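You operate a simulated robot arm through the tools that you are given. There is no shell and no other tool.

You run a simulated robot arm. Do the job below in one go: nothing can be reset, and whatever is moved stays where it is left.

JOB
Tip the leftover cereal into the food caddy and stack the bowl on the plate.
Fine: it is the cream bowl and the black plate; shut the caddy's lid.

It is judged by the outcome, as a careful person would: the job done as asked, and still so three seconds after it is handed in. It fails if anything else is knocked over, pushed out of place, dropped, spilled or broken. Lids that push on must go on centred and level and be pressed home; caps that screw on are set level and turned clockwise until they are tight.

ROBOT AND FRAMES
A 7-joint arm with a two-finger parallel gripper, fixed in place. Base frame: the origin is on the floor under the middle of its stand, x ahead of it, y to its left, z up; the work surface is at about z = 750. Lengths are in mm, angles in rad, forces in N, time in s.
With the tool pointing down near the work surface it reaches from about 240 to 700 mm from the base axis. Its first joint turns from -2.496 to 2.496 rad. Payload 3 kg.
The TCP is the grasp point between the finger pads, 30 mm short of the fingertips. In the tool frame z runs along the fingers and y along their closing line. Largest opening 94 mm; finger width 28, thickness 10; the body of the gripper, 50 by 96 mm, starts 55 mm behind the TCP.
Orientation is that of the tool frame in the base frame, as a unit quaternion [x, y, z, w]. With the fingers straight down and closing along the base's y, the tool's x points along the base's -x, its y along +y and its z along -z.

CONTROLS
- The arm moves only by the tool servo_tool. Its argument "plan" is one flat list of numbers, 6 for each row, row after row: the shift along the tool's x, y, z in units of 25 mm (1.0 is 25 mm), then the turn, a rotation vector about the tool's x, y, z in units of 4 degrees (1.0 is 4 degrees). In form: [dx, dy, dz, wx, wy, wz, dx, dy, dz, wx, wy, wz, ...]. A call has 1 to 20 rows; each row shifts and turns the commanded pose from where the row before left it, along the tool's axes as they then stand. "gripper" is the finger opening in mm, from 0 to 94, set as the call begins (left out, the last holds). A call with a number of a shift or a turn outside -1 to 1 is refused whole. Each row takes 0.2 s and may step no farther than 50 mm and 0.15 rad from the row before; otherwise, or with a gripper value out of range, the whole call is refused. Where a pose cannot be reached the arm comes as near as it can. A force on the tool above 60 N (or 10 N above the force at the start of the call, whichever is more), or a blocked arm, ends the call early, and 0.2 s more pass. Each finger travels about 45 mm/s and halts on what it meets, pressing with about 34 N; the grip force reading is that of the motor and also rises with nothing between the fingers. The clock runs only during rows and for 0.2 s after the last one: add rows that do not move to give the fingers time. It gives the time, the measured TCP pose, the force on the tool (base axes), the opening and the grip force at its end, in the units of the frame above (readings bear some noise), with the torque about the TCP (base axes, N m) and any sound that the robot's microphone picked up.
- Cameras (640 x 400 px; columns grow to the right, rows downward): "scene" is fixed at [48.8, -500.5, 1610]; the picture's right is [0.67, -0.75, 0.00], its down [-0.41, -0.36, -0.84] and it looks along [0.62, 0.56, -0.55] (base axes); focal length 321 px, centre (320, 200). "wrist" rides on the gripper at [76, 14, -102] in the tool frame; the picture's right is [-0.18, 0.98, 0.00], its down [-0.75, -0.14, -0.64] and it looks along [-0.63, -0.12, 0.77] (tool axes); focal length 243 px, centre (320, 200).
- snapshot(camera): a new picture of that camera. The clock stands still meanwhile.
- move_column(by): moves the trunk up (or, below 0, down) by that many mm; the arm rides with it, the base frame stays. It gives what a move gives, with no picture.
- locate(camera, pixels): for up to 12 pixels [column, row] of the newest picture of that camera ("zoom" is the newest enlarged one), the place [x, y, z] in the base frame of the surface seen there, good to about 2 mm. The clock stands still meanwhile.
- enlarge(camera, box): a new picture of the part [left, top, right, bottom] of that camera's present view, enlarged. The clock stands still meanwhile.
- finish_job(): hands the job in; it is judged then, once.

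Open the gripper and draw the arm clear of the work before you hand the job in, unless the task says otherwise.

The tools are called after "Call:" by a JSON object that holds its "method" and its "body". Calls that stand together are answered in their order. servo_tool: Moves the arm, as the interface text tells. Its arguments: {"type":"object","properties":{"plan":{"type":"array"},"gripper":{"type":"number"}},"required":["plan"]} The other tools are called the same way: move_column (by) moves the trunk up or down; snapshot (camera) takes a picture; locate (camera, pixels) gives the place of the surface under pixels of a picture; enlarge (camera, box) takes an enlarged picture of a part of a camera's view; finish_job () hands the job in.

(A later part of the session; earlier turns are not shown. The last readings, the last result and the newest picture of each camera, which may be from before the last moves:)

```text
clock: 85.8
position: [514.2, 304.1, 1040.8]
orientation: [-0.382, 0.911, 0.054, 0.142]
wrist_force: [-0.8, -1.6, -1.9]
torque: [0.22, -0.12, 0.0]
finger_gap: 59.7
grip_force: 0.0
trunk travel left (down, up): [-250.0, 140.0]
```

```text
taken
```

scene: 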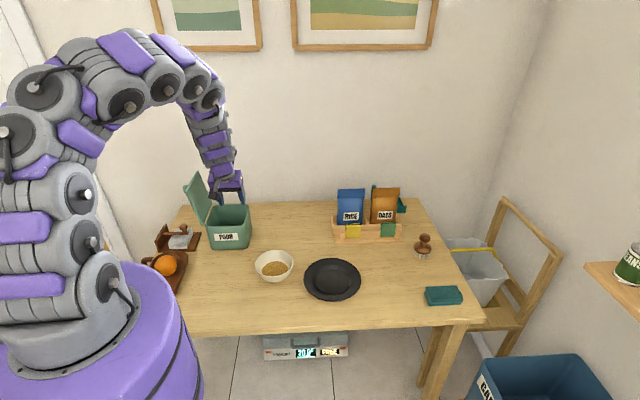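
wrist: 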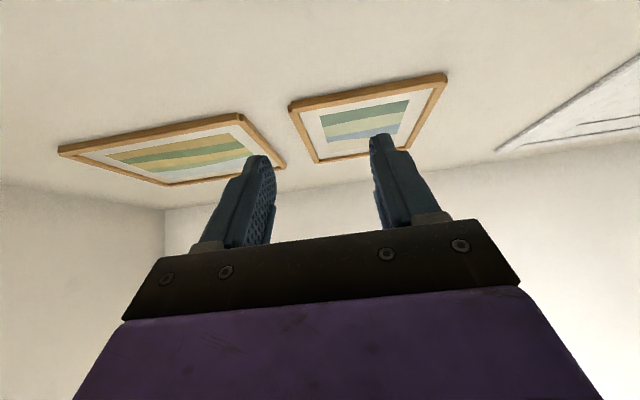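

Pitch is 18° from vertical. I'll finish the pitch and move over to the bowl's right rim at a safe height.

Call:
{"method": "servo_tool", "body": {"plan": [0, 0, 0, 0, 1, 0, 0, 0, 0, 0, 1, 0, 0, 0, 0, 0, 1, 0, 0, 0, 0, 0, 1, 0, 0, 0, 0, 0, 0.42, 0, 0.3675, -0.955, 0.5, 0, 0, 0, 0.3675, -0.955, 0.5, 0, 0, 0, 0.3675, -0.955, 0.5, 0, 0, 0, 0.3675, -0.955, 0.5, 0, 0, 0, 0.3675, -0.955, 0.5, 0, 0, 0, 0.3675, -0.955, 0.5, 0, 0, 0, 0.3675, -0.955, 0.5, 0, 0, 0, 0.3675, -0.955, 0.5, 0, 0, 0]}}

Call:
{"method": "snapshot", "body": {"camera": "wrist"}}

Call:
{"method": "enlarge", "body": {"camera": "scene", "box": [230, 220, 330, 300]}}

```text
clock: 88.6
position: [595.6, 114.2, 941.9]
orientation: [-0.381, 0.925, 0.001, 0.002]
wrist_force: [-0.4, 0.7, 0.6]
torque: [-0.01, -0.03, -0.01]
finger_gap: 60.0
grip_force: 0.0
trunk travel left (down, up): [-250.0, 140.0]
```

```text
taken
```

wrist: 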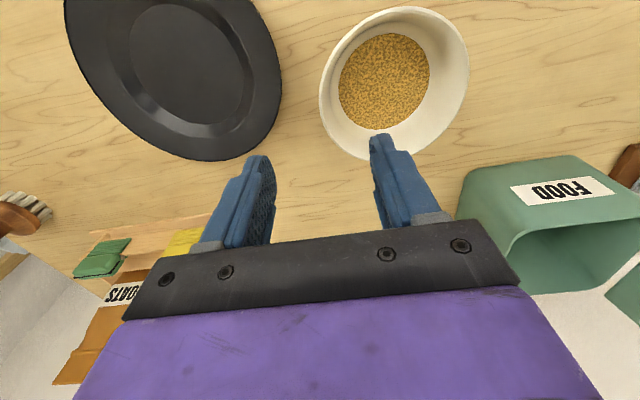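

```text
5.00 times, centred on (280, 260) of scene
```

zoom: 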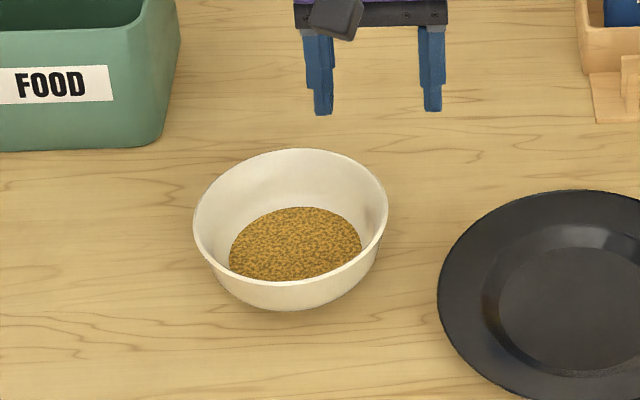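

I'll enlarge the wrist view of the bowl and measure its rim and wall profile.

Call:
{"method": "enlarge", "body": {"camera": "wrist", "box": [290, 0, 490, 170]}}

```text
2.35 times, centred on (390, 85) of wrist
```

zoom: 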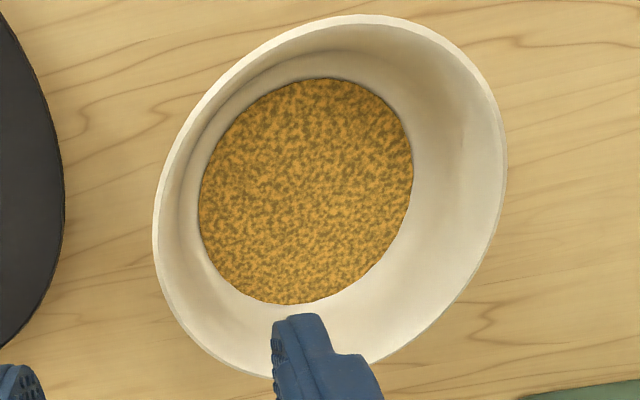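

Call:
{"method": "locate", "body": {"camera": "zoom", "pixels": [[156, 215], [505, 160], [370, 18], [230, 360], [200, 115], [470, 285], [165, 215], [180, 205], [195, 200], [300, 200], [440, 200], [420, 160]]}}

Call:
{"method": "locate", "body": {"camera": "zoom", "pixels": [[160, 255], [175, 300], [200, 340], [290, 45], [440, 45], [490, 100], [500, 210], [430, 330], [460, 180], [480, 170], [215, 250], [250, 330]]}}

```text
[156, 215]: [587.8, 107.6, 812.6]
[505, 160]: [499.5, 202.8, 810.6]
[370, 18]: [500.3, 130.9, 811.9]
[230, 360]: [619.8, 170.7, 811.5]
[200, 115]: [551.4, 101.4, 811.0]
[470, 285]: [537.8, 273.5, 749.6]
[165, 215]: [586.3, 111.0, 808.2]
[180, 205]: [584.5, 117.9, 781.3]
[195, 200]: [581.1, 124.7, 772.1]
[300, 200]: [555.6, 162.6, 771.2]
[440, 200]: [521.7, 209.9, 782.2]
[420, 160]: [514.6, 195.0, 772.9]
```

```text
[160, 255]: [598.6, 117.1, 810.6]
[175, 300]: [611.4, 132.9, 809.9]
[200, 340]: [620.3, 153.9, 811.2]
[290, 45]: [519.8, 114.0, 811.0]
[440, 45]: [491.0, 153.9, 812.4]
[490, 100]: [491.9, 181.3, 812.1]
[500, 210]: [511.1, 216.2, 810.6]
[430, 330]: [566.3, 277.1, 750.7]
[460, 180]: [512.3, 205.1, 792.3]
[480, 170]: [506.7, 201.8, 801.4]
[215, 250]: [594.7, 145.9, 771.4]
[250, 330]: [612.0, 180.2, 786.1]
```

Circle fit gives the bowl centre at (555.5,166.5), rim radius ≈65.5, z 812, with walls sloping about 16°. I'll line up with the right rim, lean the gripper 16.5° to match the wall, and narrow the opening to 40 mm.

Call:
{"method": "servo_tool", "body": {"plan": [-0.115, -0.237, 0.87, 0, 0, 0, -0.115, -0.237, 0.87, 0, 0, 0, -0.115, -0.237, 0.87, 0, 0, 0, 0, 0, 0, -1, 0, 0, 0, 0, 0, -1, 0, 0, 0, 0, 0, -1, 0, 0, 0, 0, 0, -1, 0, 0, 0, 0, 0, -0.125, 0, 0, 0, 0, 0, 0, 0, 0], "gripper": 40}}

Call:
{"method": "snapshot", "body": {"camera": "wrist"}}

Call:
{"method": "enlarge", "body": {"camera": "scene", "box": [230, 210, 350, 310]}}

```text
clock: 90.6
position: [614.3, 107.3, 876.1]
orientation: [-0.375, 0.916, 0.134, -0.054]
wrist_force: [-0.5, -0.3, 0.7]
torque: [0.02, -0.04, 0.0]
finger_gap: 39.8
grip_force: 0.0
trunk travel left (down, up): [-250.0, 140.0]
```

```text
taken
```

wrist: 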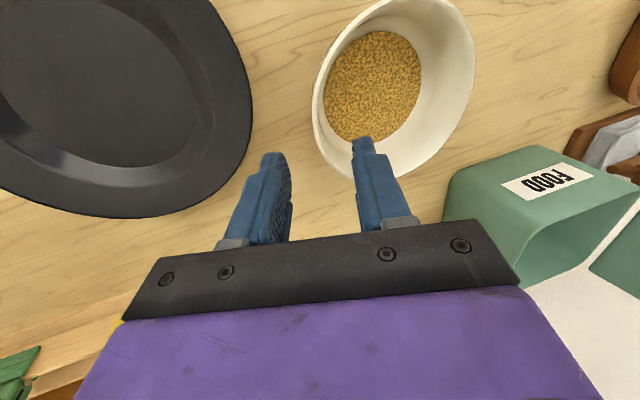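

```text
4.00 times, centred on (290, 260) of scene
```

zoom: 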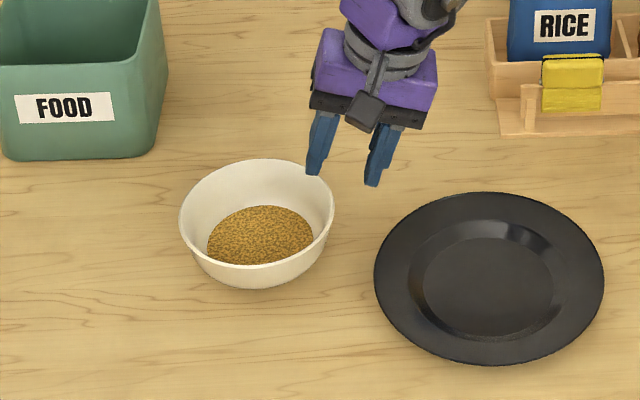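

The lean matches; the line along the tool axis leads exactly to the rim. I'll descend 45 mm first, then check.

Call:
{"method": "servo_tool", "body": {"plan": [0, 0, 0.6, 0, 0, 0, 0, 0, 0.6, 0, 0, 0, 0, 0, 0.6, 0, 0, 0, 0, 0, 0, 0, 0, 0]}}

Call:
{"method": "snapshot", "body": {"camera": "wrist"}}

Call:
{"method": "enlarge", "body": {"camera": "scene", "box": [240, 220, 330, 300]}}

```text
clock: 91.6
position: [604.5, 117.0, 832.1]
orientation: [-0.377, 0.915, 0.134, -0.054]
wrist_force: [-0.2, -0.6, 0.1]
torque: [-0.01, 0.04, 0.02]
finger_gap: 39.9
grip_force: 0.0
trunk travel left (down, up): [-250.0, 140.0]
```

```text
taken
```

wrist: 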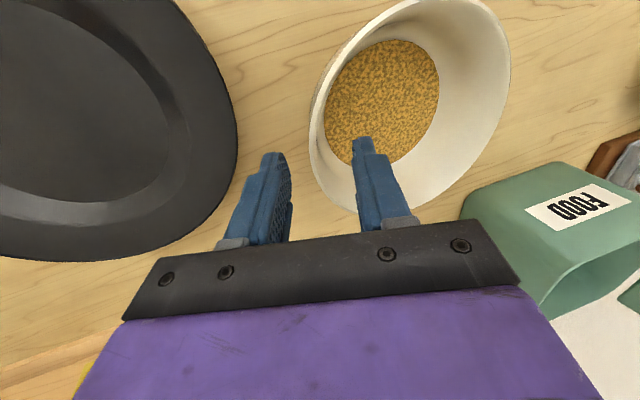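

```text
5.00 times, centred on (285, 260) of scene
```

zoom: 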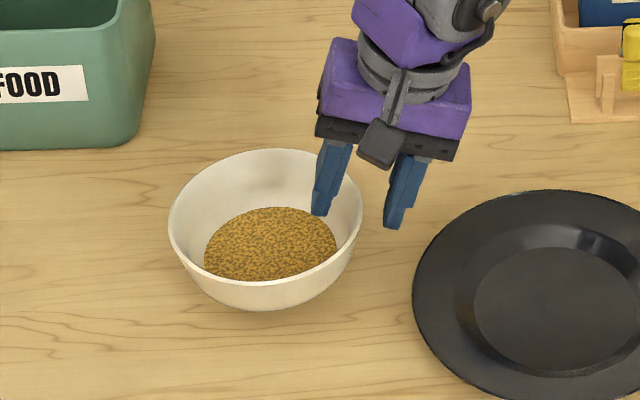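

One finger is inside and one outside the rim, well centred. I'll go down the last 15 mm and close.

Call:
{"method": "servo_tool", "body": {"plan": [0, 0, 0.3, 0, 0, 0, 0, 0, 0.3, 0, 0, 0, 0, 0, 0, 0, 0, 0]}}

Call:
{"method": "servo_tool", "body": {"plan": [0, 0, 0, 0, 0, 0, 0, 0, 0, 0, 0, 0, 0, 0, 0, 0, 0, 0, 0, 0, 0, 0, 0, 0], "gripper": 0}}

Call:
{"method": "snapshot", "body": {"camera": "wrist"}}

Call:
{"method": "enlarge", "body": {"camera": "scene", "box": [240, 220, 330, 300]}}

```text
clock: 92.4
position: [601.7, 120.8, 818.6]
orientation: [-0.375, 0.916, 0.135, -0.054]
wrist_force: [-0.3, 0.0, -1.2]
torque: [0.02, 0.04, 0.03]
finger_gap: 40.2
grip_force: 0.0
trunk travel left (down, up): [-250.0, 140.0]
```

```text
clock: 93.4
position: [601.4, 120.7, 818.7]
orientation: [-0.376, 0.915, 0.135, -0.053]
wrist_force: [3.1, 3.9, 9.9]
torque: [0.64, 0.73, -0.34]
finger_gap: 16.5
grip_force: 34.0
trunk travel left (down, up): [-250.0, 140.0]
```

```text
taken
```

wrist: 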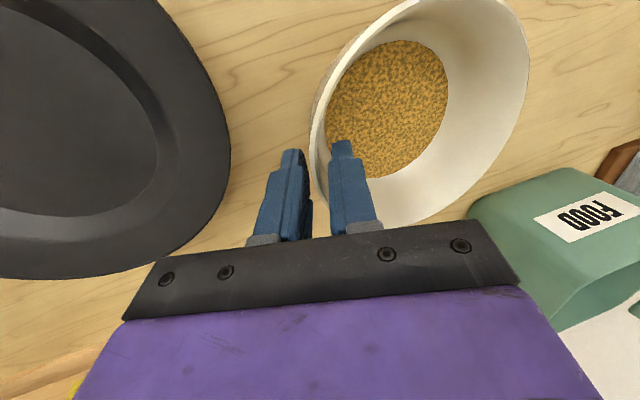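

```text
5.00 times, centred on (285, 260) of scene
```

zoom: 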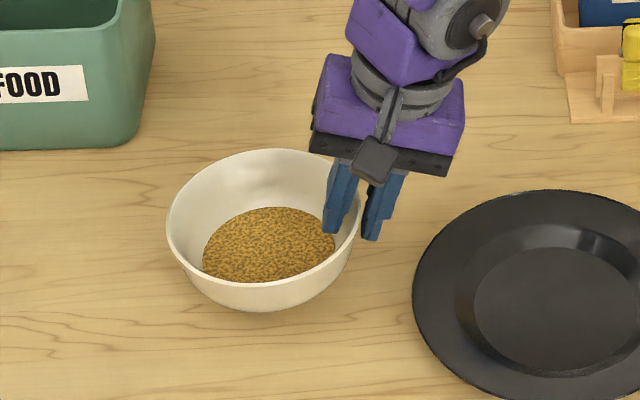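

The gap reads 16.5 mm with full grip force, larger than the wall. I'll look closely at how the fingers sit on the rim.

Call:
{"method": "enlarge", "body": {"camera": "wrist", "box": [240, 120, 400, 240]}}

Call:
{"method": "enlarge", "body": {"camera": "scene", "box": [265, 235, 325, 285]}}

```text
3.33 times, centred on (320, 180) of wrist
```

zoom: 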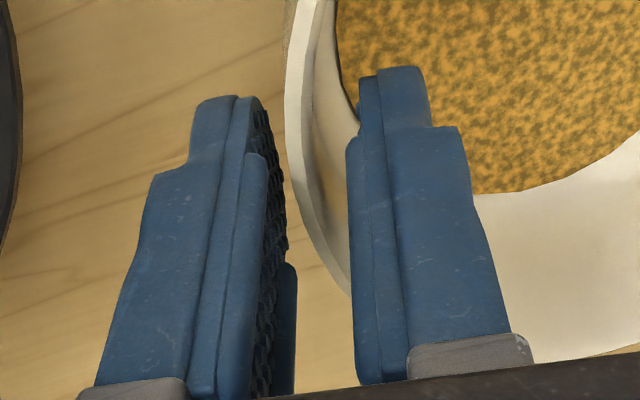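

```text
8.00 times, centred on (295, 260) of scene
```

zoom: 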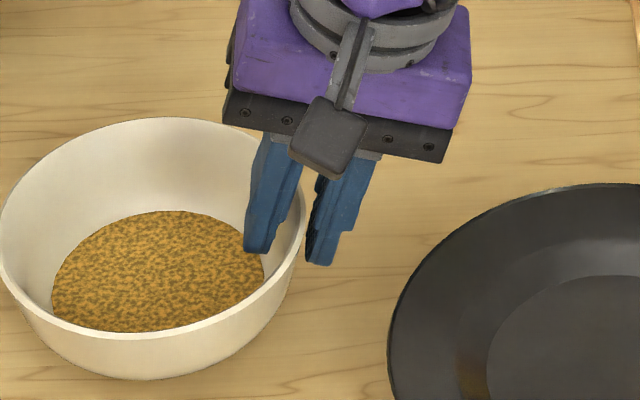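

I'll measure where the two fingertips and the rim between them actually are.

Call:
{"method": "locate", "body": {"camera": "zoom", "pixels": [[258, 250], [255, 215], [320, 260], [318, 210], [303, 240], [304, 215], [150, 121], [5, 255], [140, 335], [295, 270], [268, 240], [330, 230]]}}

Call:
{"method": "locate", "body": {"camera": "wrist", "pixels": [[313, 140], [316, 170], [325, 195], [334, 205], [300, 160], [340, 160], [345, 20], [420, 2], [527, 70], [470, 180], [400, 220], [330, 130]]}}

```text
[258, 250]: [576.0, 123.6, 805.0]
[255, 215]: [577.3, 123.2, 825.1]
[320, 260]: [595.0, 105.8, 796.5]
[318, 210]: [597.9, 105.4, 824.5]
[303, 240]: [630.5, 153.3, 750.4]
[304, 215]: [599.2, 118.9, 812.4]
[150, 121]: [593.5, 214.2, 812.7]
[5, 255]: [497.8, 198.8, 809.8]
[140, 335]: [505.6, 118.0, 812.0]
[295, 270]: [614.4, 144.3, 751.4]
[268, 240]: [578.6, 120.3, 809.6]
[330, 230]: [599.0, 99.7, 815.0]
```

```text
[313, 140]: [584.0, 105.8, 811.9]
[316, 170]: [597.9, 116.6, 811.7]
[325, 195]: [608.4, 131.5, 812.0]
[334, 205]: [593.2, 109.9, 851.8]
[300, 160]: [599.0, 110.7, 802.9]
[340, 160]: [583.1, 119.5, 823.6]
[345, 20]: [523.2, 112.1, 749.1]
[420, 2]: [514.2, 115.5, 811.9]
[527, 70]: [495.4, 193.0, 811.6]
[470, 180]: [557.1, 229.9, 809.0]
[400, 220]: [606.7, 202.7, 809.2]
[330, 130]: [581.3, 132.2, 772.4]
```

The pads seem to hold the wall with some padding on both sides. I'll test with a slow 8 mm lift and look.

Call:
{"method": "servo_tool", "body": {"plan": [0, 0.045, -0.153, 0, 0, 0, 0, 0.045, -0.153, 0, 0, 0, 0, 0, 0, 0, 0, 0]}}

Call:
{"method": "snapshot", "body": {"camera": "wrist"}}

Call:
{"method": "enlarge", "body": {"camera": "scene", "box": [240, 220, 330, 300]}}

```text
clock: 94.2
position: [600.7, 120.5, 827.9]
orientation: [-0.376, 0.915, 0.134, -0.054]
wrist_force: [-2.0, 2.0, 4.4]
torque: [0.52, 0.62, 0.0]
finger_gap: 14.6
grip_force: 34.2
trunk travel left (down, up): [-250.0, 140.0]
```

```text
taken
```

wrist: 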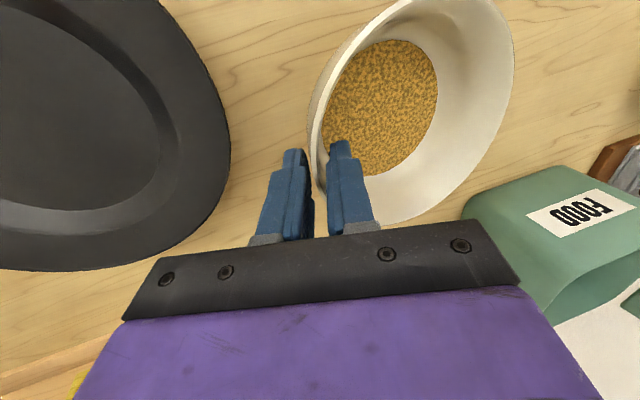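

```text
5.00 times, centred on (285, 260) of scene
```

zoom: 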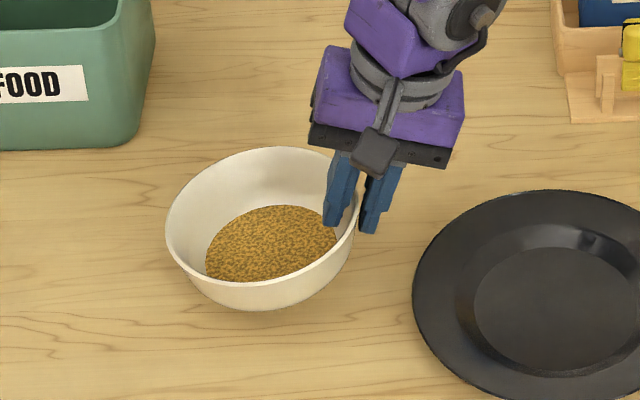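

The gap shrank to 14.6 mm as I rose, so the wall appears to thicken downward. I'll measure the outer wall profile to choose a better lean and depth.

Call:
{"method": "enlarge", "body": {"camera": "wrist", "box": [280, 0, 440, 120]}}

Call:
{"method": "locate", "body": {"camera": "zoom", "pixels": [[250, 60], [225, 90], [205, 120], [185, 150], [165, 180], [150, 210], [140, 240], [130, 270], [115, 300], [180, 120], [155, 160], [135, 200]]}}

```text
3.33 times, centred on (360, 60) of wrist
```

zoom: 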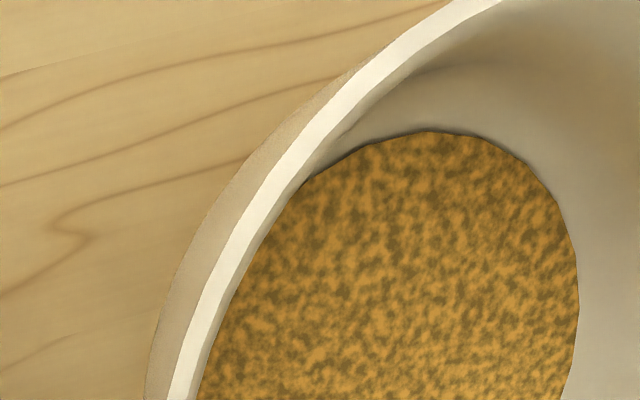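

```text
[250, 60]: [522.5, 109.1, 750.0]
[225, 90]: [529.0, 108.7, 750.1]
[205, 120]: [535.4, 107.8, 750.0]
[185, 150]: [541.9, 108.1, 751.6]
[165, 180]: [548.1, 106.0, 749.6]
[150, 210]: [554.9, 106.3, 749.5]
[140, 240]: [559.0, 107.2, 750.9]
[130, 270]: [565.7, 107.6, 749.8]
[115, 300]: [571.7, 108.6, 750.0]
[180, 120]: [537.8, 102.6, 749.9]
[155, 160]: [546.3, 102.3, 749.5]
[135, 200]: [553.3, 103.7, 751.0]
```

The outer wall shows as the tan band left of the white rim, e.g. (180,310). I'll locate points across it.

Call:
{"method": "locate", "body": {"camera": "zoom", "pixels": [[160, 360], [165, 350], [170, 345], [175, 340], [182, 335], [190, 335], [200, 335], [208, 335], [152, 385], [195, 260], [205, 260], [225, 260]]}}

```text
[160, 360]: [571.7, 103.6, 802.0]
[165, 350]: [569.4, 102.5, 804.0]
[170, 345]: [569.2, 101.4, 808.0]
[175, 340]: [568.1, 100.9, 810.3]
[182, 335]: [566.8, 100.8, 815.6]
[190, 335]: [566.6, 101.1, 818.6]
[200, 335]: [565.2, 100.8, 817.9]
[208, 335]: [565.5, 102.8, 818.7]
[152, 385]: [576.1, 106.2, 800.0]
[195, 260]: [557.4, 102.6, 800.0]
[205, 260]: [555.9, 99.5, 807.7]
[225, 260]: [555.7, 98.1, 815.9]
```

The rim near the fingers has risen about 6 mm, so the bowl is being lifted on this side and the grip holds. I'll lift another 10 mm and check whether the grip gap stays stable.

Call:
{"method": "servo_tool", "body": {"plan": [0, 0.057, -0.19, 0, 0, 0, 0, 0.057, -0.19, 0, 0, 0, 0, 0, 0, 0, 0, 0, 0, 0, 0, 0, 0, 0]}}

Call:
{"method": "snapshot", "body": {"camera": "wrist"}}

Call:
{"method": "enlarge", "body": {"camera": "scene", "box": [240, 220, 330, 300]}}

```text
clock: 95.2
position: [600.8, 119.7, 836.7]
orientation: [-0.375, 0.916, 0.133, -0.054]
wrist_force: [0.7, 1.2, 3.8]
torque: [0.35, 0.4, -0.06]
finger_gap: 11.8
grip_force: 33.8
trunk travel left (down, up): [-250.0, 140.0]
```

```text
taken
```

wrist: 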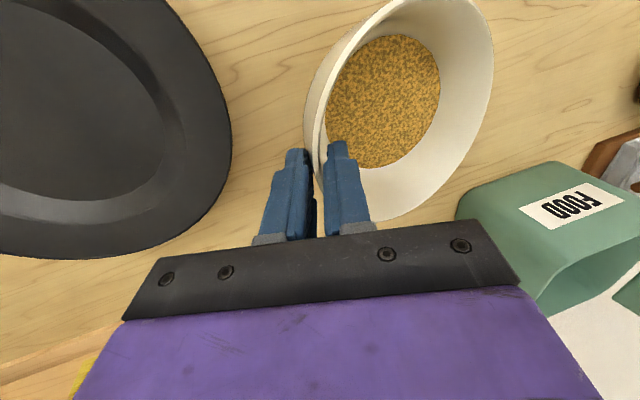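

```text
5.00 times, centred on (285, 260) of scene
```

zoom: 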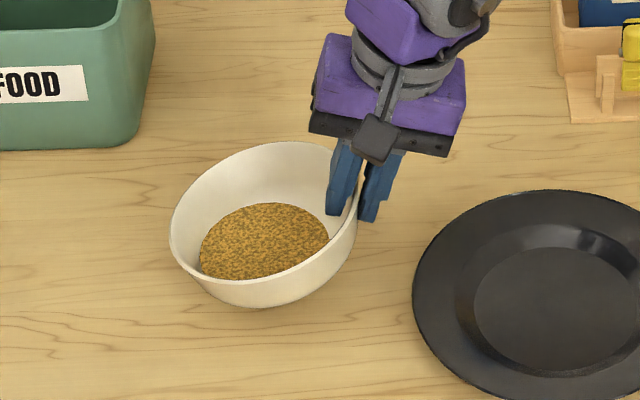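

The bowl is tilting with the gap falling to 11.8 mm, so the pads and wall aren't yet aligned. Let me look closely at the contact from both views.

Call:
{"method": "enlarge", "body": {"camera": "wrist", "box": [250, 110, 390, 240]}}

Call:
{"method": "enlarge", "body": {"camera": "scene", "box": [270, 235, 320, 285]}}

```text
3.08 times, centred on (320, 175) of wrist
```

zoom: 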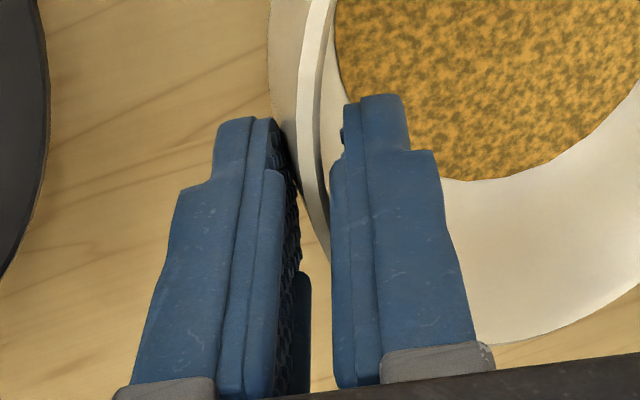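

```text
8.00 times, centred on (295, 260) of scene
```

zoom: 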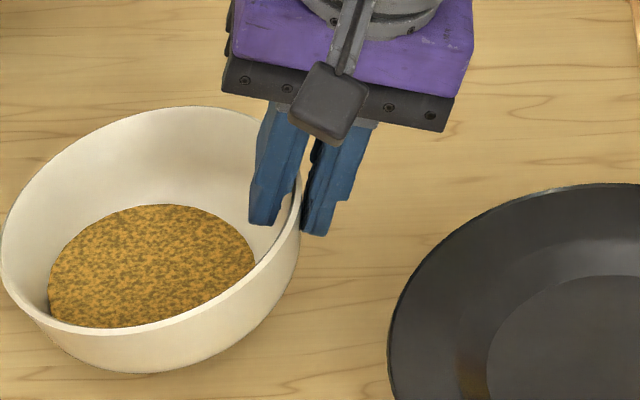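

I'll measure the rim height and tilt around the bowl in its current state.

Call:
{"method": "locate", "body": {"camera": "wrist", "pixels": [[318, 130], [316, 110], [322, 165], [325, 180], [400, 3], [492, 60], [450, 180], [385, 218], [335, 55], [420, 210], [316, 150], [490, 30]]}}

```text
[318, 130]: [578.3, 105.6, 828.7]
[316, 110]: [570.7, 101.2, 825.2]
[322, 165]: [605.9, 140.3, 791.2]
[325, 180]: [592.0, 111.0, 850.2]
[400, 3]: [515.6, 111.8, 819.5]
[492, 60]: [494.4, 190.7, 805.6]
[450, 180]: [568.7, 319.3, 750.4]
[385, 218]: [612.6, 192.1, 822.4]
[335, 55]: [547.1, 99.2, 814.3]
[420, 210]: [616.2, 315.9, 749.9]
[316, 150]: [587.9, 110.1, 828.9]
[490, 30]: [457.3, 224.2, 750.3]
```

Rim at the grip is at z≈829 with an 11° bowl tilt, and the fingers slid less than 1 mm. I'll hold still briefly to see whether the gap keeps changing with time.

Call:
{"method": "servo_tool", "body": {"plan": [0, 0, 0, 0, 0, 0, 0, 0, 0, 0, 0, 0, 0, 0, 0, 0, 0, 0, 0, 0, 0, 0, 0, 0], "gripper": 0}}

Call:
{"method": "snapshot", "body": {"camera": "wrist"}}

Call:
{"method": "locate", "body": {"camera": "wrist", "pixels": [[318, 130], [316, 110], [316, 150], [400, 3], [492, 60], [385, 218], [305, 155], [308, 190], [330, 150], [328, 175]]}}

```text
clock: 96.2
position: [600.9, 119.4, 837.9]
orientation: [-0.376, 0.915, 0.134, -0.054]
wrist_force: [0.6, 0.0, 6.6]
torque: [0.48, 0.44, -0.1]
finger_gap: 11.5
grip_force: 34.3
trunk travel left (down, up): [-250.0, 140.0]
```

```text
taken
```

wrist: 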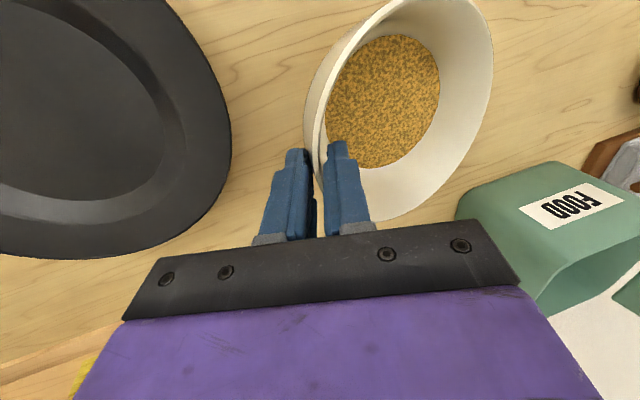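

```text
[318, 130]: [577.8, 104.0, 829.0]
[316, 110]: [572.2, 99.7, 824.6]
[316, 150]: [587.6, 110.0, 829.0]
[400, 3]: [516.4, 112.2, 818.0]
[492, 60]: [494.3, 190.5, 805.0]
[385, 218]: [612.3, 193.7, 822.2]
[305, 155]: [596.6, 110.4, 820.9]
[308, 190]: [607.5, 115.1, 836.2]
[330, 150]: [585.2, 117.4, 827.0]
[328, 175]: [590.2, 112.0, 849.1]
```

The grip is static but twisting the bowl (0.65 N·m), so the lean is not right for its wall. I'll lower the bowl back flat, release, and regrip at a better angle and depth.

Call:
{"method": "servo_tool", "body": {"plan": [0, -0.072, 0.243, 0, 0, 0, 0, -0.072, 0.243, 0, 0, 0, 0, -0.072, 0.243, 0, 0, 0, 0, 0, 0, 0, 0, 0]}}

Call:
{"method": "servo_tool", "body": {"plan": [0, 0, 0, 0, 0, 0, 0, 0, 0, 0, 0, 0, 0, 0, 0, 0, 0, 0], "gripper": 40}}

Call:
{"method": "snapshot", "body": {"camera": "wrist"}}

Call:
{"method": "enlarge", "body": {"camera": "scene", "box": [240, 220, 330, 300]}}

```text
clock: 97.2
position: [601.3, 119.6, 819.1]
orientation: [-0.375, 0.916, 0.134, -0.053]
wrist_force: [6.0, -4.2, 17.0]
torque: [0.11, 1.08, 0.18]
finger_gap: 16.6
grip_force: 34.4
trunk travel left (down, up): [-250.0, 140.0]
```

```text
clock: 98.0
position: [602.0, 120.4, 816.7]
orientation: [-0.377, 0.915, 0.134, -0.054]
wrist_force: [0.0, 0.6, 0.1]
torque: [0.0, -0.01, 0.05]
finger_gap: 39.9
grip_force: 0.0
trunk travel left (down, up): [-250.0, 140.0]
```

```text
taken
```

wrist: 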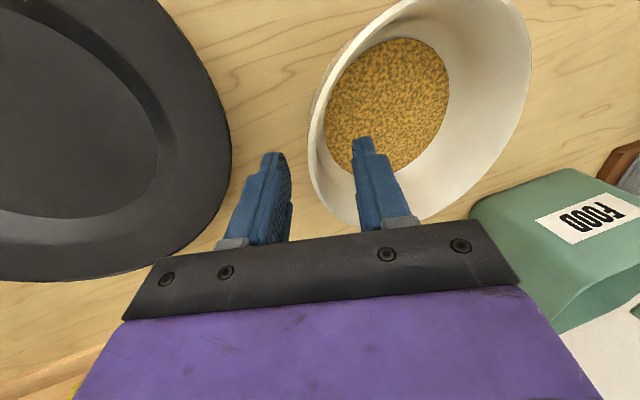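

```text
5.00 times, centred on (285, 260) of scene
```

zoom: 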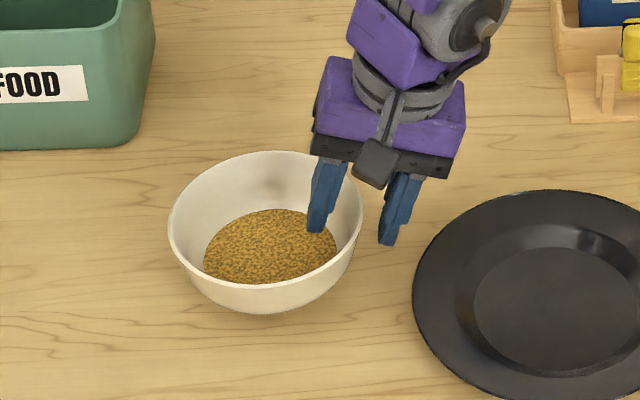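

The bowl is flat again and undisturbed. I'll re-measure its rim position before regripping with more lean.

Call:
{"method": "locate", "body": {"camera": "wrist", "pixels": [[313, 130], [311, 150], [318, 185], [335, 212], [340, 40], [420, 2], [529, 60], [505, 130], [440, 205], [325, 70], [528, 40], [480, 168]]}}

```text
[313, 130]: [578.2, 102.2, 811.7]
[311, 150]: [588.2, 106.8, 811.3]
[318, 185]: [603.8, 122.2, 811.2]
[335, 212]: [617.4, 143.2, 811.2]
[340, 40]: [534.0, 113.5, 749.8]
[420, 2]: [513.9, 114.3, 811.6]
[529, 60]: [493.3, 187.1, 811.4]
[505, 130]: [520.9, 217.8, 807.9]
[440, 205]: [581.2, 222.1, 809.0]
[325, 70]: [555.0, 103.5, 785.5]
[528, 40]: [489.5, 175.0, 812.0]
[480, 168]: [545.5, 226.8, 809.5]
```

Refit centre: (554.8,164.5). I'll back out along the tool axis, increase the lean to 32°, and line up for a shallower grasp.

Call:
{"method": "servo_tool", "body": {"plan": [0, 0, -0.6, 0, 0, 0, 0, 0, -0.7, 0, 0, 0, 0, 0, -0.7, 0, 0, 0, 0, 0, 0, -1, 0, 0, 0, 0, 0, -1, 0, 0, 0, 0, 0, -1, 0, 0, 0, 0, 0, -0.875, 0, 0, 0.08, -0.675, -0.18, 0, 0, 0, 0, 0, 0, 0, 0, 0], "gripper": 36}}

Call:
{"method": "snapshot", "body": {"camera": "wrist"}}

```text
clock: 100.0
position: [621.7, 95.8, 860.8]
orientation: [-0.365, 0.889, 0.256, -0.105]
wrist_force: [0.7, -1.0, 0.3]
torque: [-0.03, 0.02, 0.02]
finger_gap: 35.9
grip_force: 0.0
trunk travel left (down, up): [-250.0, 140.0]
```

```text
taken
```

wrist: 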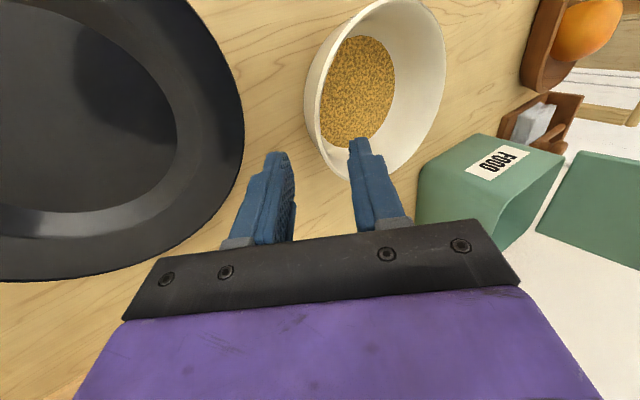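

Aligned: the tool axis leads to the rim point 46 mm ahead. Descending along it, then closing gently.

Call:
{"method": "servo_tool", "body": {"plan": [-0.06, 0, 0.5, 0, 0, 0, 0, 0, 0.5, 0, 0, 0, 0, 0, 0.5, 0, 0, 0, 0, 0, 0.34, 0, 0, 0, 0, 0, 0, 0, 0, 0]}}

Call:
{"method": "enlarge", "body": {"camera": "scene", "box": [265, 225, 325, 275]}}

Call:
{"method": "enlarge", "body": {"camera": "wrist", "box": [240, 110, 400, 240]}}

```text
clock: 101.2
position: [606.7, 113.1, 822.6]
orientation: [-0.365, 0.889, 0.257, -0.104]
wrist_force: [0.4, 0.8, 0.7]
torque: [-0.03, 0.03, 0.02]
finger_gap: 36.2
grip_force: 0.0
trunk travel left (down, up): [-250.0, 140.0]
```

```text
8.00 times, centred on (295, 250) of scene
```

zoom: 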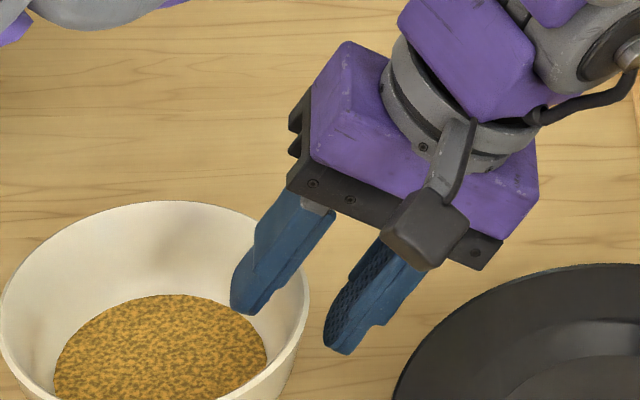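

```text
3.08 times, centred on (320, 175) of wrist
```

zoom: 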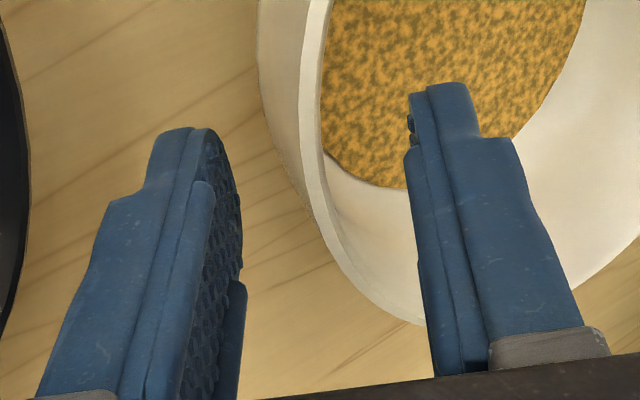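

Both fingers straddle the wall evenly. Closing now.

Call:
{"method": "servo_tool", "body": {"plan": [0, 0, 0, 0, 0, 0, 0, 0, 0, 0, 0, 0, 0, 0, 0, 0, 0, 0, 0, 0, 0, 0, 0, 0], "gripper": 0}}

Call:
{"method": "enlarge", "body": {"camera": "scene", "box": [245, 225, 325, 295]}}

Call:
{"method": "enlarge", "body": {"camera": "wrist", "box": [240, 110, 400, 240]}}

```text
clock: 102.2
position: [605.9, 113.5, 821.2]
orientation: [-0.366, 0.889, 0.256, -0.105]
wrist_force: [0.0, 0.0, -3.4]
torque: [-0.19, -0.19, -0.05]
finger_gap: 11.7
grip_force: 33.8
trunk travel left (down, up): [-250.0, 140.0]
```

```text
5.71 times, centred on (285, 260) of scene
```

zoom: 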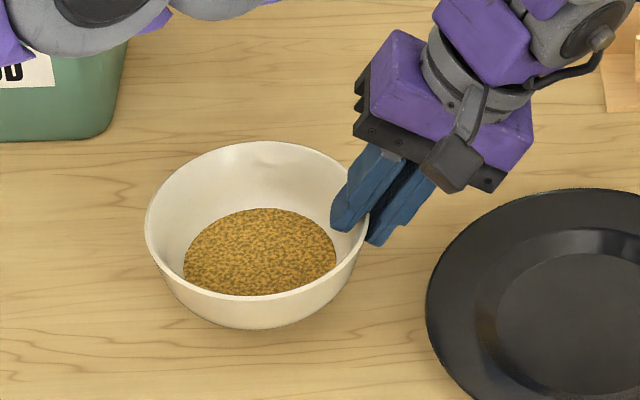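

```text
3.08 times, centred on (320, 175) of wrist
```

zoom: 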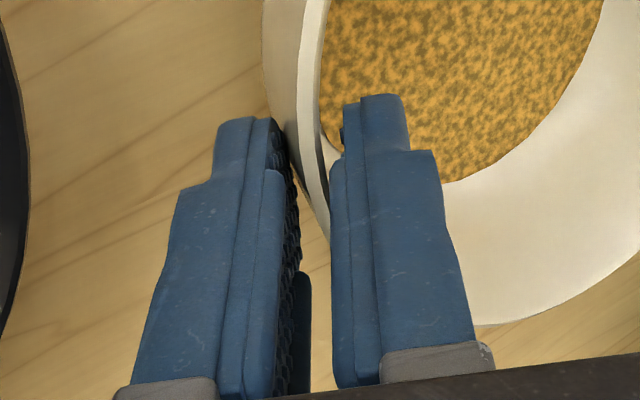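

Now it is well aligned: gap 11.7 mm, little torque, and it's already carrying 3.4 N. I'll lift 20 mm slowly and check that the bowl stays level.

Call:
{"method": "servo_tool", "body": {"plan": [0, 0.106, -0.17, 0, 0, 0, 0, 0.106, -0.17, 0, 0, 0, 0, 0.106, -0.17, 0, 0, 0, 0, 0.106, -0.17, 0, 0, 0, 0, 0, 0, 0, 0, 0]}}

Call:
{"method": "enlarge", "body": {"camera": "scene", "box": [245, 225, 325, 295]}}

Call:
{"method": "snapshot", "body": {"camera": "wrist"}}

Call:
{"method": "locate", "body": {"camera": "wrist", "pixels": [[318, 130], [317, 110], [316, 145], [420, 2], [500, 80], [400, 215], [350, 40]]}}

```text
clock: 103.4
position: [606.3, 114.4, 840.6]
orientation: [-0.364, 0.889, 0.257, -0.104]
wrist_force: [0.4, 0.1, -2.4]
torque: [-0.11, -0.12, -0.02]
finger_gap: 11.8
grip_force: 34.1
trunk travel left (down, up): [-250.0, 140.0]
```

```text
5.71 times, centred on (285, 260) of scene
```

zoom: 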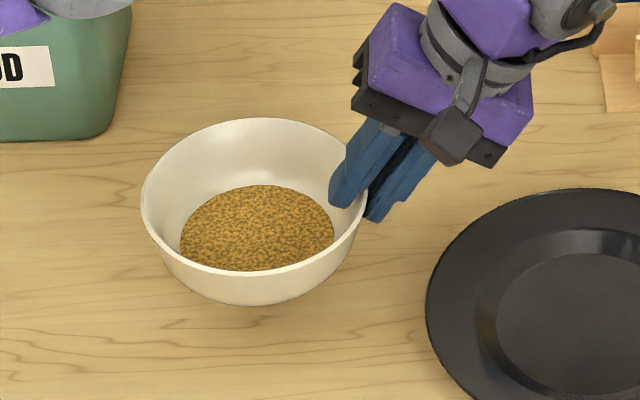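

```text
taken
```

wrist: 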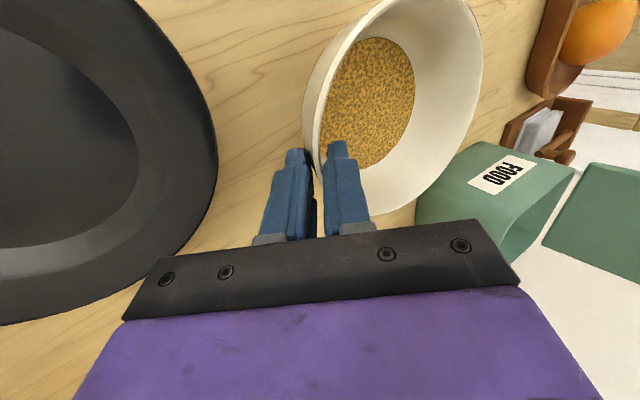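

```text
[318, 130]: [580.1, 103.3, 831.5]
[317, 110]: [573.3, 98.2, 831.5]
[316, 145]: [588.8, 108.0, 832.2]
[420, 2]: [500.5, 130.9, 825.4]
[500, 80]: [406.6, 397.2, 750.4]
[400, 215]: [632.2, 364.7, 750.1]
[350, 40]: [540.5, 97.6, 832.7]
```

The bowl is fully lifted (about 3 N), level and steady. I'll raise it to z≈985 so its base clears the caddy rim.

Call:
{"method": "servo_tool", "body": {"plan": [0, 0.212, -0.339, 0, 0, 0, 0, 0.424, -0.678, 0, 0, 0, 0, 0.424, -0.678, 0, 0, 0, 0, 0.424, -0.678, 0, 0, 0, 0, 0.424, -0.678, 0, 0, 0, 0, 0.424, -0.678, 0, 0, 0, 0, 0.424, -0.678, 0, 0, 0, 0, 0.318, -0.508, 0, 0, 0, 0, 0, 0, 0, 0, 0]}}

Call:
{"method": "snapshot", "body": {"camera": "scene"}}

Call:
{"method": "snapshot", "body": {"camera": "wrist"}}

```text
clock: 105.4
position: [605.4, 114.8, 985.5]
orientation: [-0.365, 0.889, 0.257, -0.105]
wrist_force: [1.1, -0.3, -3.0]
torque: [-0.17, -0.16, 0.03]
finger_gap: 11.5
grip_force: 34.2
trunk travel left (down, up): [-250.0, 140.0]
```

```text
taken
```

scene: 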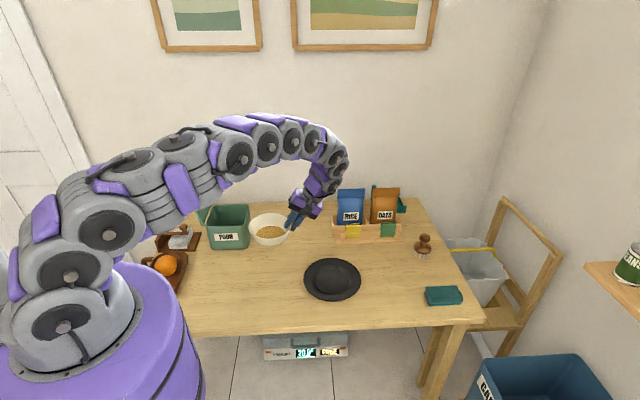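

```text
taken
```

wrist: 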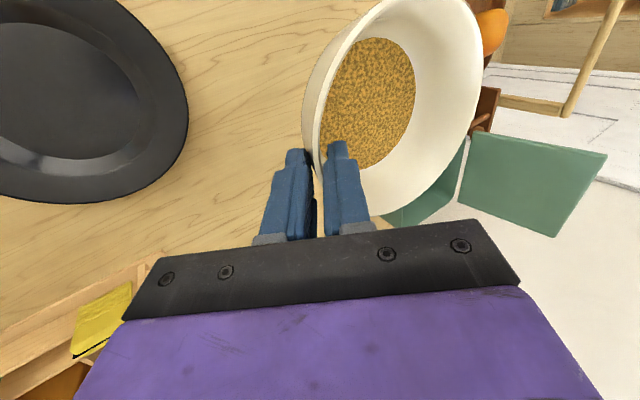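

The bowl is secure. I'll pre-tilt it 32° toward the robot (well below spilling) so the wrist stays within reach over the caddy.

Call:
{"method": "servo_tool", "body": {"plan": [0, 0, 0, 0, -0.424, -0.265, 0, 0, 0, 0, -0.848, -0.53, 0, 0, 0, 0, -0.848, -0.53, 0, 0, 0, 0, -0.848, -0.53, 0, 0, 0, 0, -0.848, -0.53, 0, 0, 0, 0, -0.848, -0.53, 0, 0, 0, 0, -0.848, -0.53, 0, 0, 0, 0, -0.848, -0.53, 0, 0, 0, 0, -0.424, -0.265, 0, 0, 0, 0, 0, 0]}}

Call:
{"method": "snapshot", "body": {"camera": "scene"}}

Call:
{"method": "snapshot", "body": {"camera": "wrist"}}

```text
clock: 107.6
position: [605.5, 115.0, 985.9]
orientation: [-0.421, 0.825, 0.347, 0.145]
wrist_force: [0.3, -0.1, -3.1]
torque: [-0.17, -0.13, 0.02]
finger_gap: 11.5
grip_force: 33.8
trunk travel left (down, up): [-250.0, 140.0]
```

```text
taken
```

scene: 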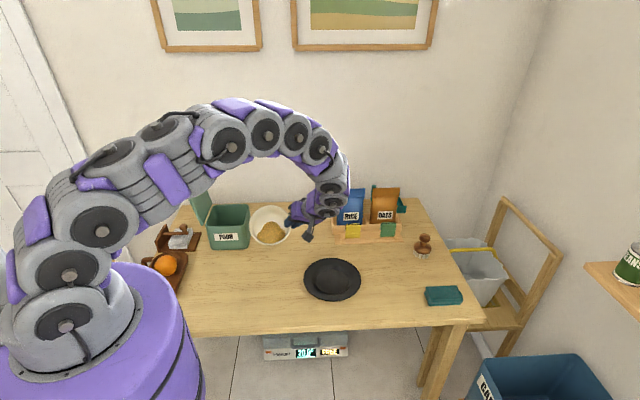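

```text
taken
```

wrist: 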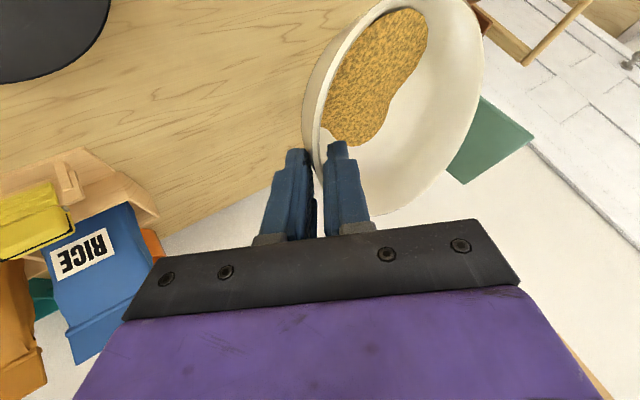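

The cereal is shifting toward the low side. I'll look closely at its margin from the lip before travelling.

Call:
{"method": "enlarge", "body": {"camera": "scene", "box": [235, 190, 325, 260]}}

Call:
{"method": "locate", "body": {"camera": "zoom", "pixels": [[245, 250], [245, 270], [245, 290], [245, 305], [200, 240], [290, 240]]}}

```text
5.71 times, centred on (280, 225) of scene
```

zoom: 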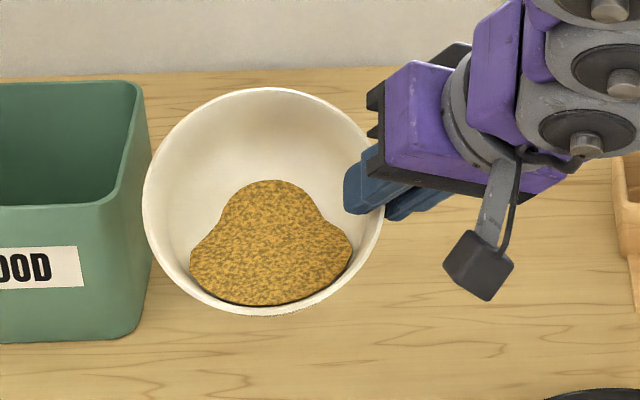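

```text
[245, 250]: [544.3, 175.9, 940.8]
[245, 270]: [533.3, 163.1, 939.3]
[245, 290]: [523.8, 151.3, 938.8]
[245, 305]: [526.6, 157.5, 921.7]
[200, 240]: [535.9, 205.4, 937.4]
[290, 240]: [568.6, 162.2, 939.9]
```

The cereal already sits within about 5 mm of the lip at 32°, so I'll level back to roughly 18° first and only then travel.

Call:
{"method": "servo_tool", "body": {"plan": [0, 0, 0, 0, 0.848, 0.53, 0, 0, 0, 0, 0.848, 0.53, 0, 0, 0, 0, 0.848, 0.53, 0, 0, 0, 0, 0.424, 0.265, 0, 0, 0, 0, 0, 0]}}

Call:
{"method": "enlarge", "body": {"camera": "scene", "box": [235, 190, 325, 260]}}

```text
clock: 108.8
position: [607.0, 113.7, 986.1]
orientation: [-0.4, 0.861, 0.311, 0.036]
wrist_force: [0.3, 0.0, -3.7]
torque: [-0.16, -0.15, -0.01]
finger_gap: 11.8
grip_force: 34.1
trunk travel left (down, up): [-250.0, 140.0]
```

```text
5.71 times, centred on (280, 225) of scene
```

zoom: 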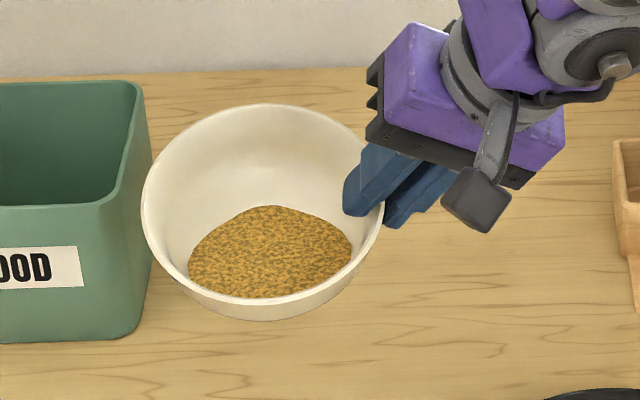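

Good margin again. Now I'll carry it over the caddy in smooth steps.

Call:
{"method": "servo_tool", "body": {"plan": [-0.25, 0.15, 0.19, 0, 0, 0, -0.5125, 0.308, 0.389, 0, 0, 0, -0.5125, 0.308, 0.389, 0, 0, 0, -0.5125, 0.308, 0.389, 0, 0, 0, -0.5125, 0.308, 0.389, 0, 0, 0, -0.5125, 0.308, 0.389, 0, 0, 0, -0.5125, 0.308, 0.389, 0, 0, 0, -0.5125, 0.308, 0.389, 0, 0, 0, -0.5125, 0.308, 0.389, 0, 0, 0, -0.5125, 0.308, 0.389, 0, 0, 0, -0.25, 0.15, 0.19, 0, 0, 0, 0, 0, 0, 0, 0, 0]}}

Call:
{"method": "snapshot", "body": {"camera": "scene"}}

```text
clock: 111.4
position: [618.5, 291.2, 987.0]
orientation: [-0.401, 0.861, 0.31, 0.037]
wrist_force: [-0.5, 0.1, -2.1]
torque: [-0.15, -0.16, -0.01]
finger_gap: 11.5
grip_force: 34.1
trunk travel left (down, up): [-250.0, 140.0]
```

```text
taken
```

scene: 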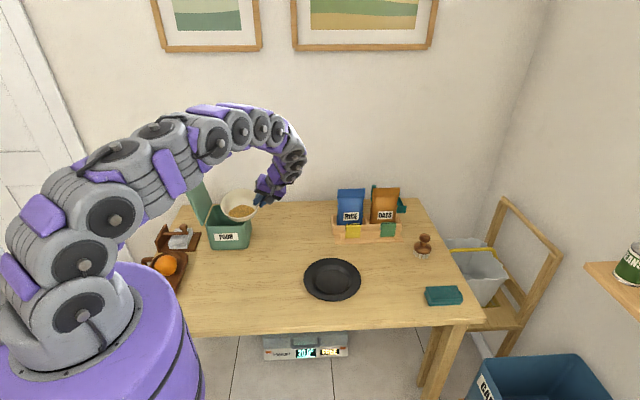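

On track at (u=231, v=643). Continuing to above the caddy opening.

Call:
{"method": "servo_tool", "body": {"plan": [-0.25, 0.15, 0.19, 0, 0, 0, -0.5125, 0.308, 0.389, 0, 0, 0, -0.5125, 0.308, 0.389, 0, 0, 0, -0.5125, 0.308, 0.389, 0, 0, 0, -0.5125, 0.308, 0.389, 0, 0, 0, -0.5125, 0.308, 0.389, 0, 0, 0, -0.25, 0.15, 0.19, 0, 0, 0, 0, 0, 0, 0, 0, 0]}}

Call:
{"method": "snapshot", "body": {"camera": "scene"}}

Call:
{"method": "enlarge", "body": {"camera": "scene", "box": [180, 165, 290, 260]}}

```text
clock: 113.2
position: [628.2, 398.2, 985.7]
orientation: [-0.4, 0.862, 0.311, 0.037]
wrist_force: [-0.5, -0.1, -2.4]
torque: [-0.19, -0.14, 0.0]
finger_gap: 11.5
grip_force: 34.0
trunk travel left (down, up): [-250.0, 140.0]
```

```text
taken
```

scene: 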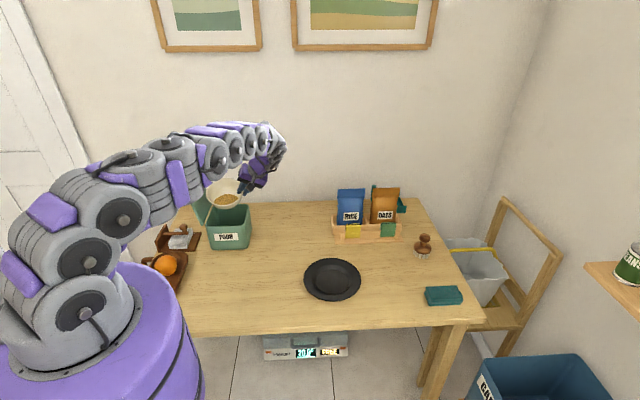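

```text
4.21 times, centred on (235, 212) of scene
```

zoom: 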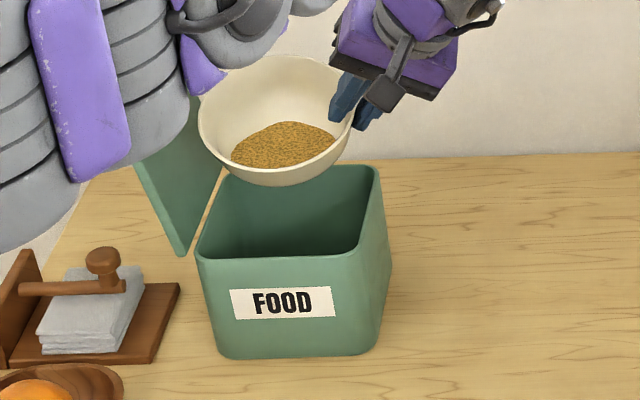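

The bowl is above the opening (lip near v≈671). I'll lower 25 mm, move 15 mm farther over the box so the stream clears the front wall, and tilt to 26°.

Call:
{"method": "servo_tool", "body": {"plan": [-0.087, -0.2, 0.32, 0, 0, 0, -0.087, -0.2, 0.32, 0, 0, 0, -0.087, -0.2, 0.32, 0, 0, 0, 0, 0, 0, 0, -0.848, -0.53, 0, 0, 0, 0, -0.848, -0.53, 0, 0, 0, 0, 0, 0]}}

Call:
{"method": "enlarge", "body": {"camera": "scene", "box": [180, 165, 290, 260]}}

Call:
{"method": "locate", "body": {"camera": "zoom", "pixels": [[275, 195], [270, 192], [285, 190], [280, 262], [215, 255], [350, 250], [370, 170], [225, 180], [280, 160]]}}

```text
clock: 114.6
position: [638.4, 408.8, 962.3]
orientation: [-0.412, 0.843, 0.332, 0.099]
wrist_force: [-0.6, 0.7, -2.7]
torque: [-0.19, -0.11, 0.01]
finger_gap: 11.4
grip_force: 33.9
trunk travel left (down, up): [-250.0, 140.0]
```

```text
4.21 times, centred on (235, 212) of scene
```

zoom: 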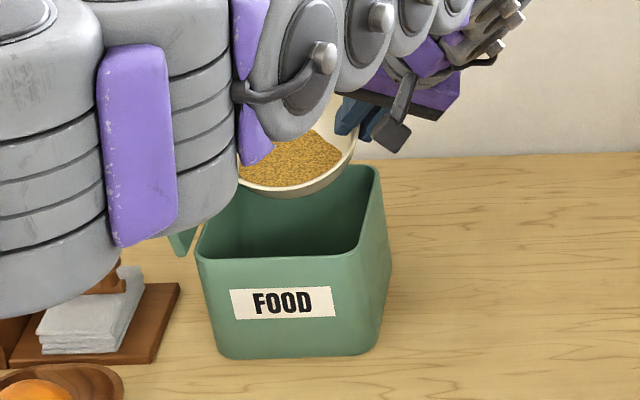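

```text
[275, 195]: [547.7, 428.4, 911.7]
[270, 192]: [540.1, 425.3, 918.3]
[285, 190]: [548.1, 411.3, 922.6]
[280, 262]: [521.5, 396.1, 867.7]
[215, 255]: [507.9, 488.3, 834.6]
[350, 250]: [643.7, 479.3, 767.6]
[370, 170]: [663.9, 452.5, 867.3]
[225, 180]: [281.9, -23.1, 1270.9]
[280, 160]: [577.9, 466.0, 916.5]
```

The lip is at about (u=90, v=681, z=921), 30 mm inside the front wall. I'll start pouring slowly at 10°/s, from 26° to 46°.

Call:
{"method": "servo_tool", "body": {"plan": [0, 0, 0, 0, -0.424, -0.265, 0, 0, 0, 0, -0.424, -0.265, 0, 0, 0, 0, -0.424, -0.265, 0, 0, 0, 0, -0.424, -0.265, 0, 0, 0, 0, -0.424, -0.265, 0, 0, 0, 0, -0.424, -0.265, 0, 0, 0, 0, -0.424, -0.265, 0, 0, 0, 0, -0.424, -0.265, 0, 0, 0, 0, -0.424, -0.265, 0, 0, 0, 0, -0.424, -0.265]}}

Call:
{"method": "enlarge", "body": {"camera": "scene", "box": [180, 165, 290, 260]}}

Call:
{"method": "snapshot", "body": {"camera": "wrist"}}

```text
clock: 116.8
position: [637.2, 410.2, 961.6]
orientation: [-0.435, 0.777, 0.378, 0.252]
wrist_force: [-0.1, 0.1, -2.9]
torque: [-0.24, -0.1, 0.02]
finger_gap: 11.6
grip_force: 34.1
trunk travel left (down, up): [-250.0, 140.0]
```

```text
4.21 times, centred on (235, 212) of scene
```

zoom: 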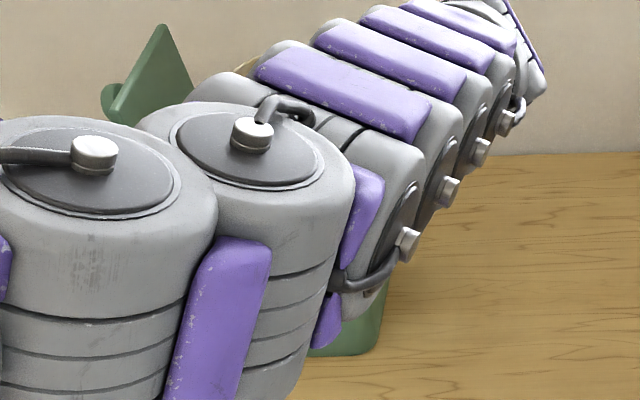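

```text
taken
```

wrist: 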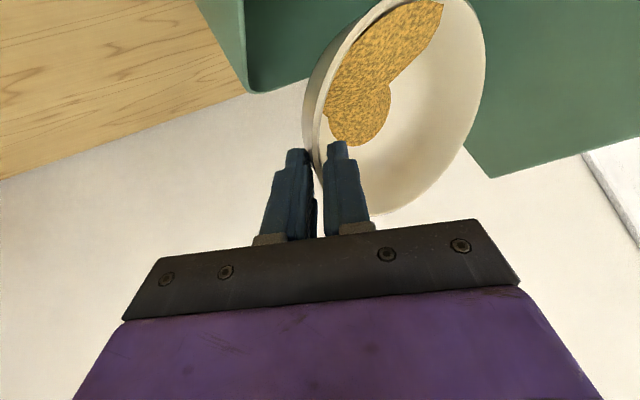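

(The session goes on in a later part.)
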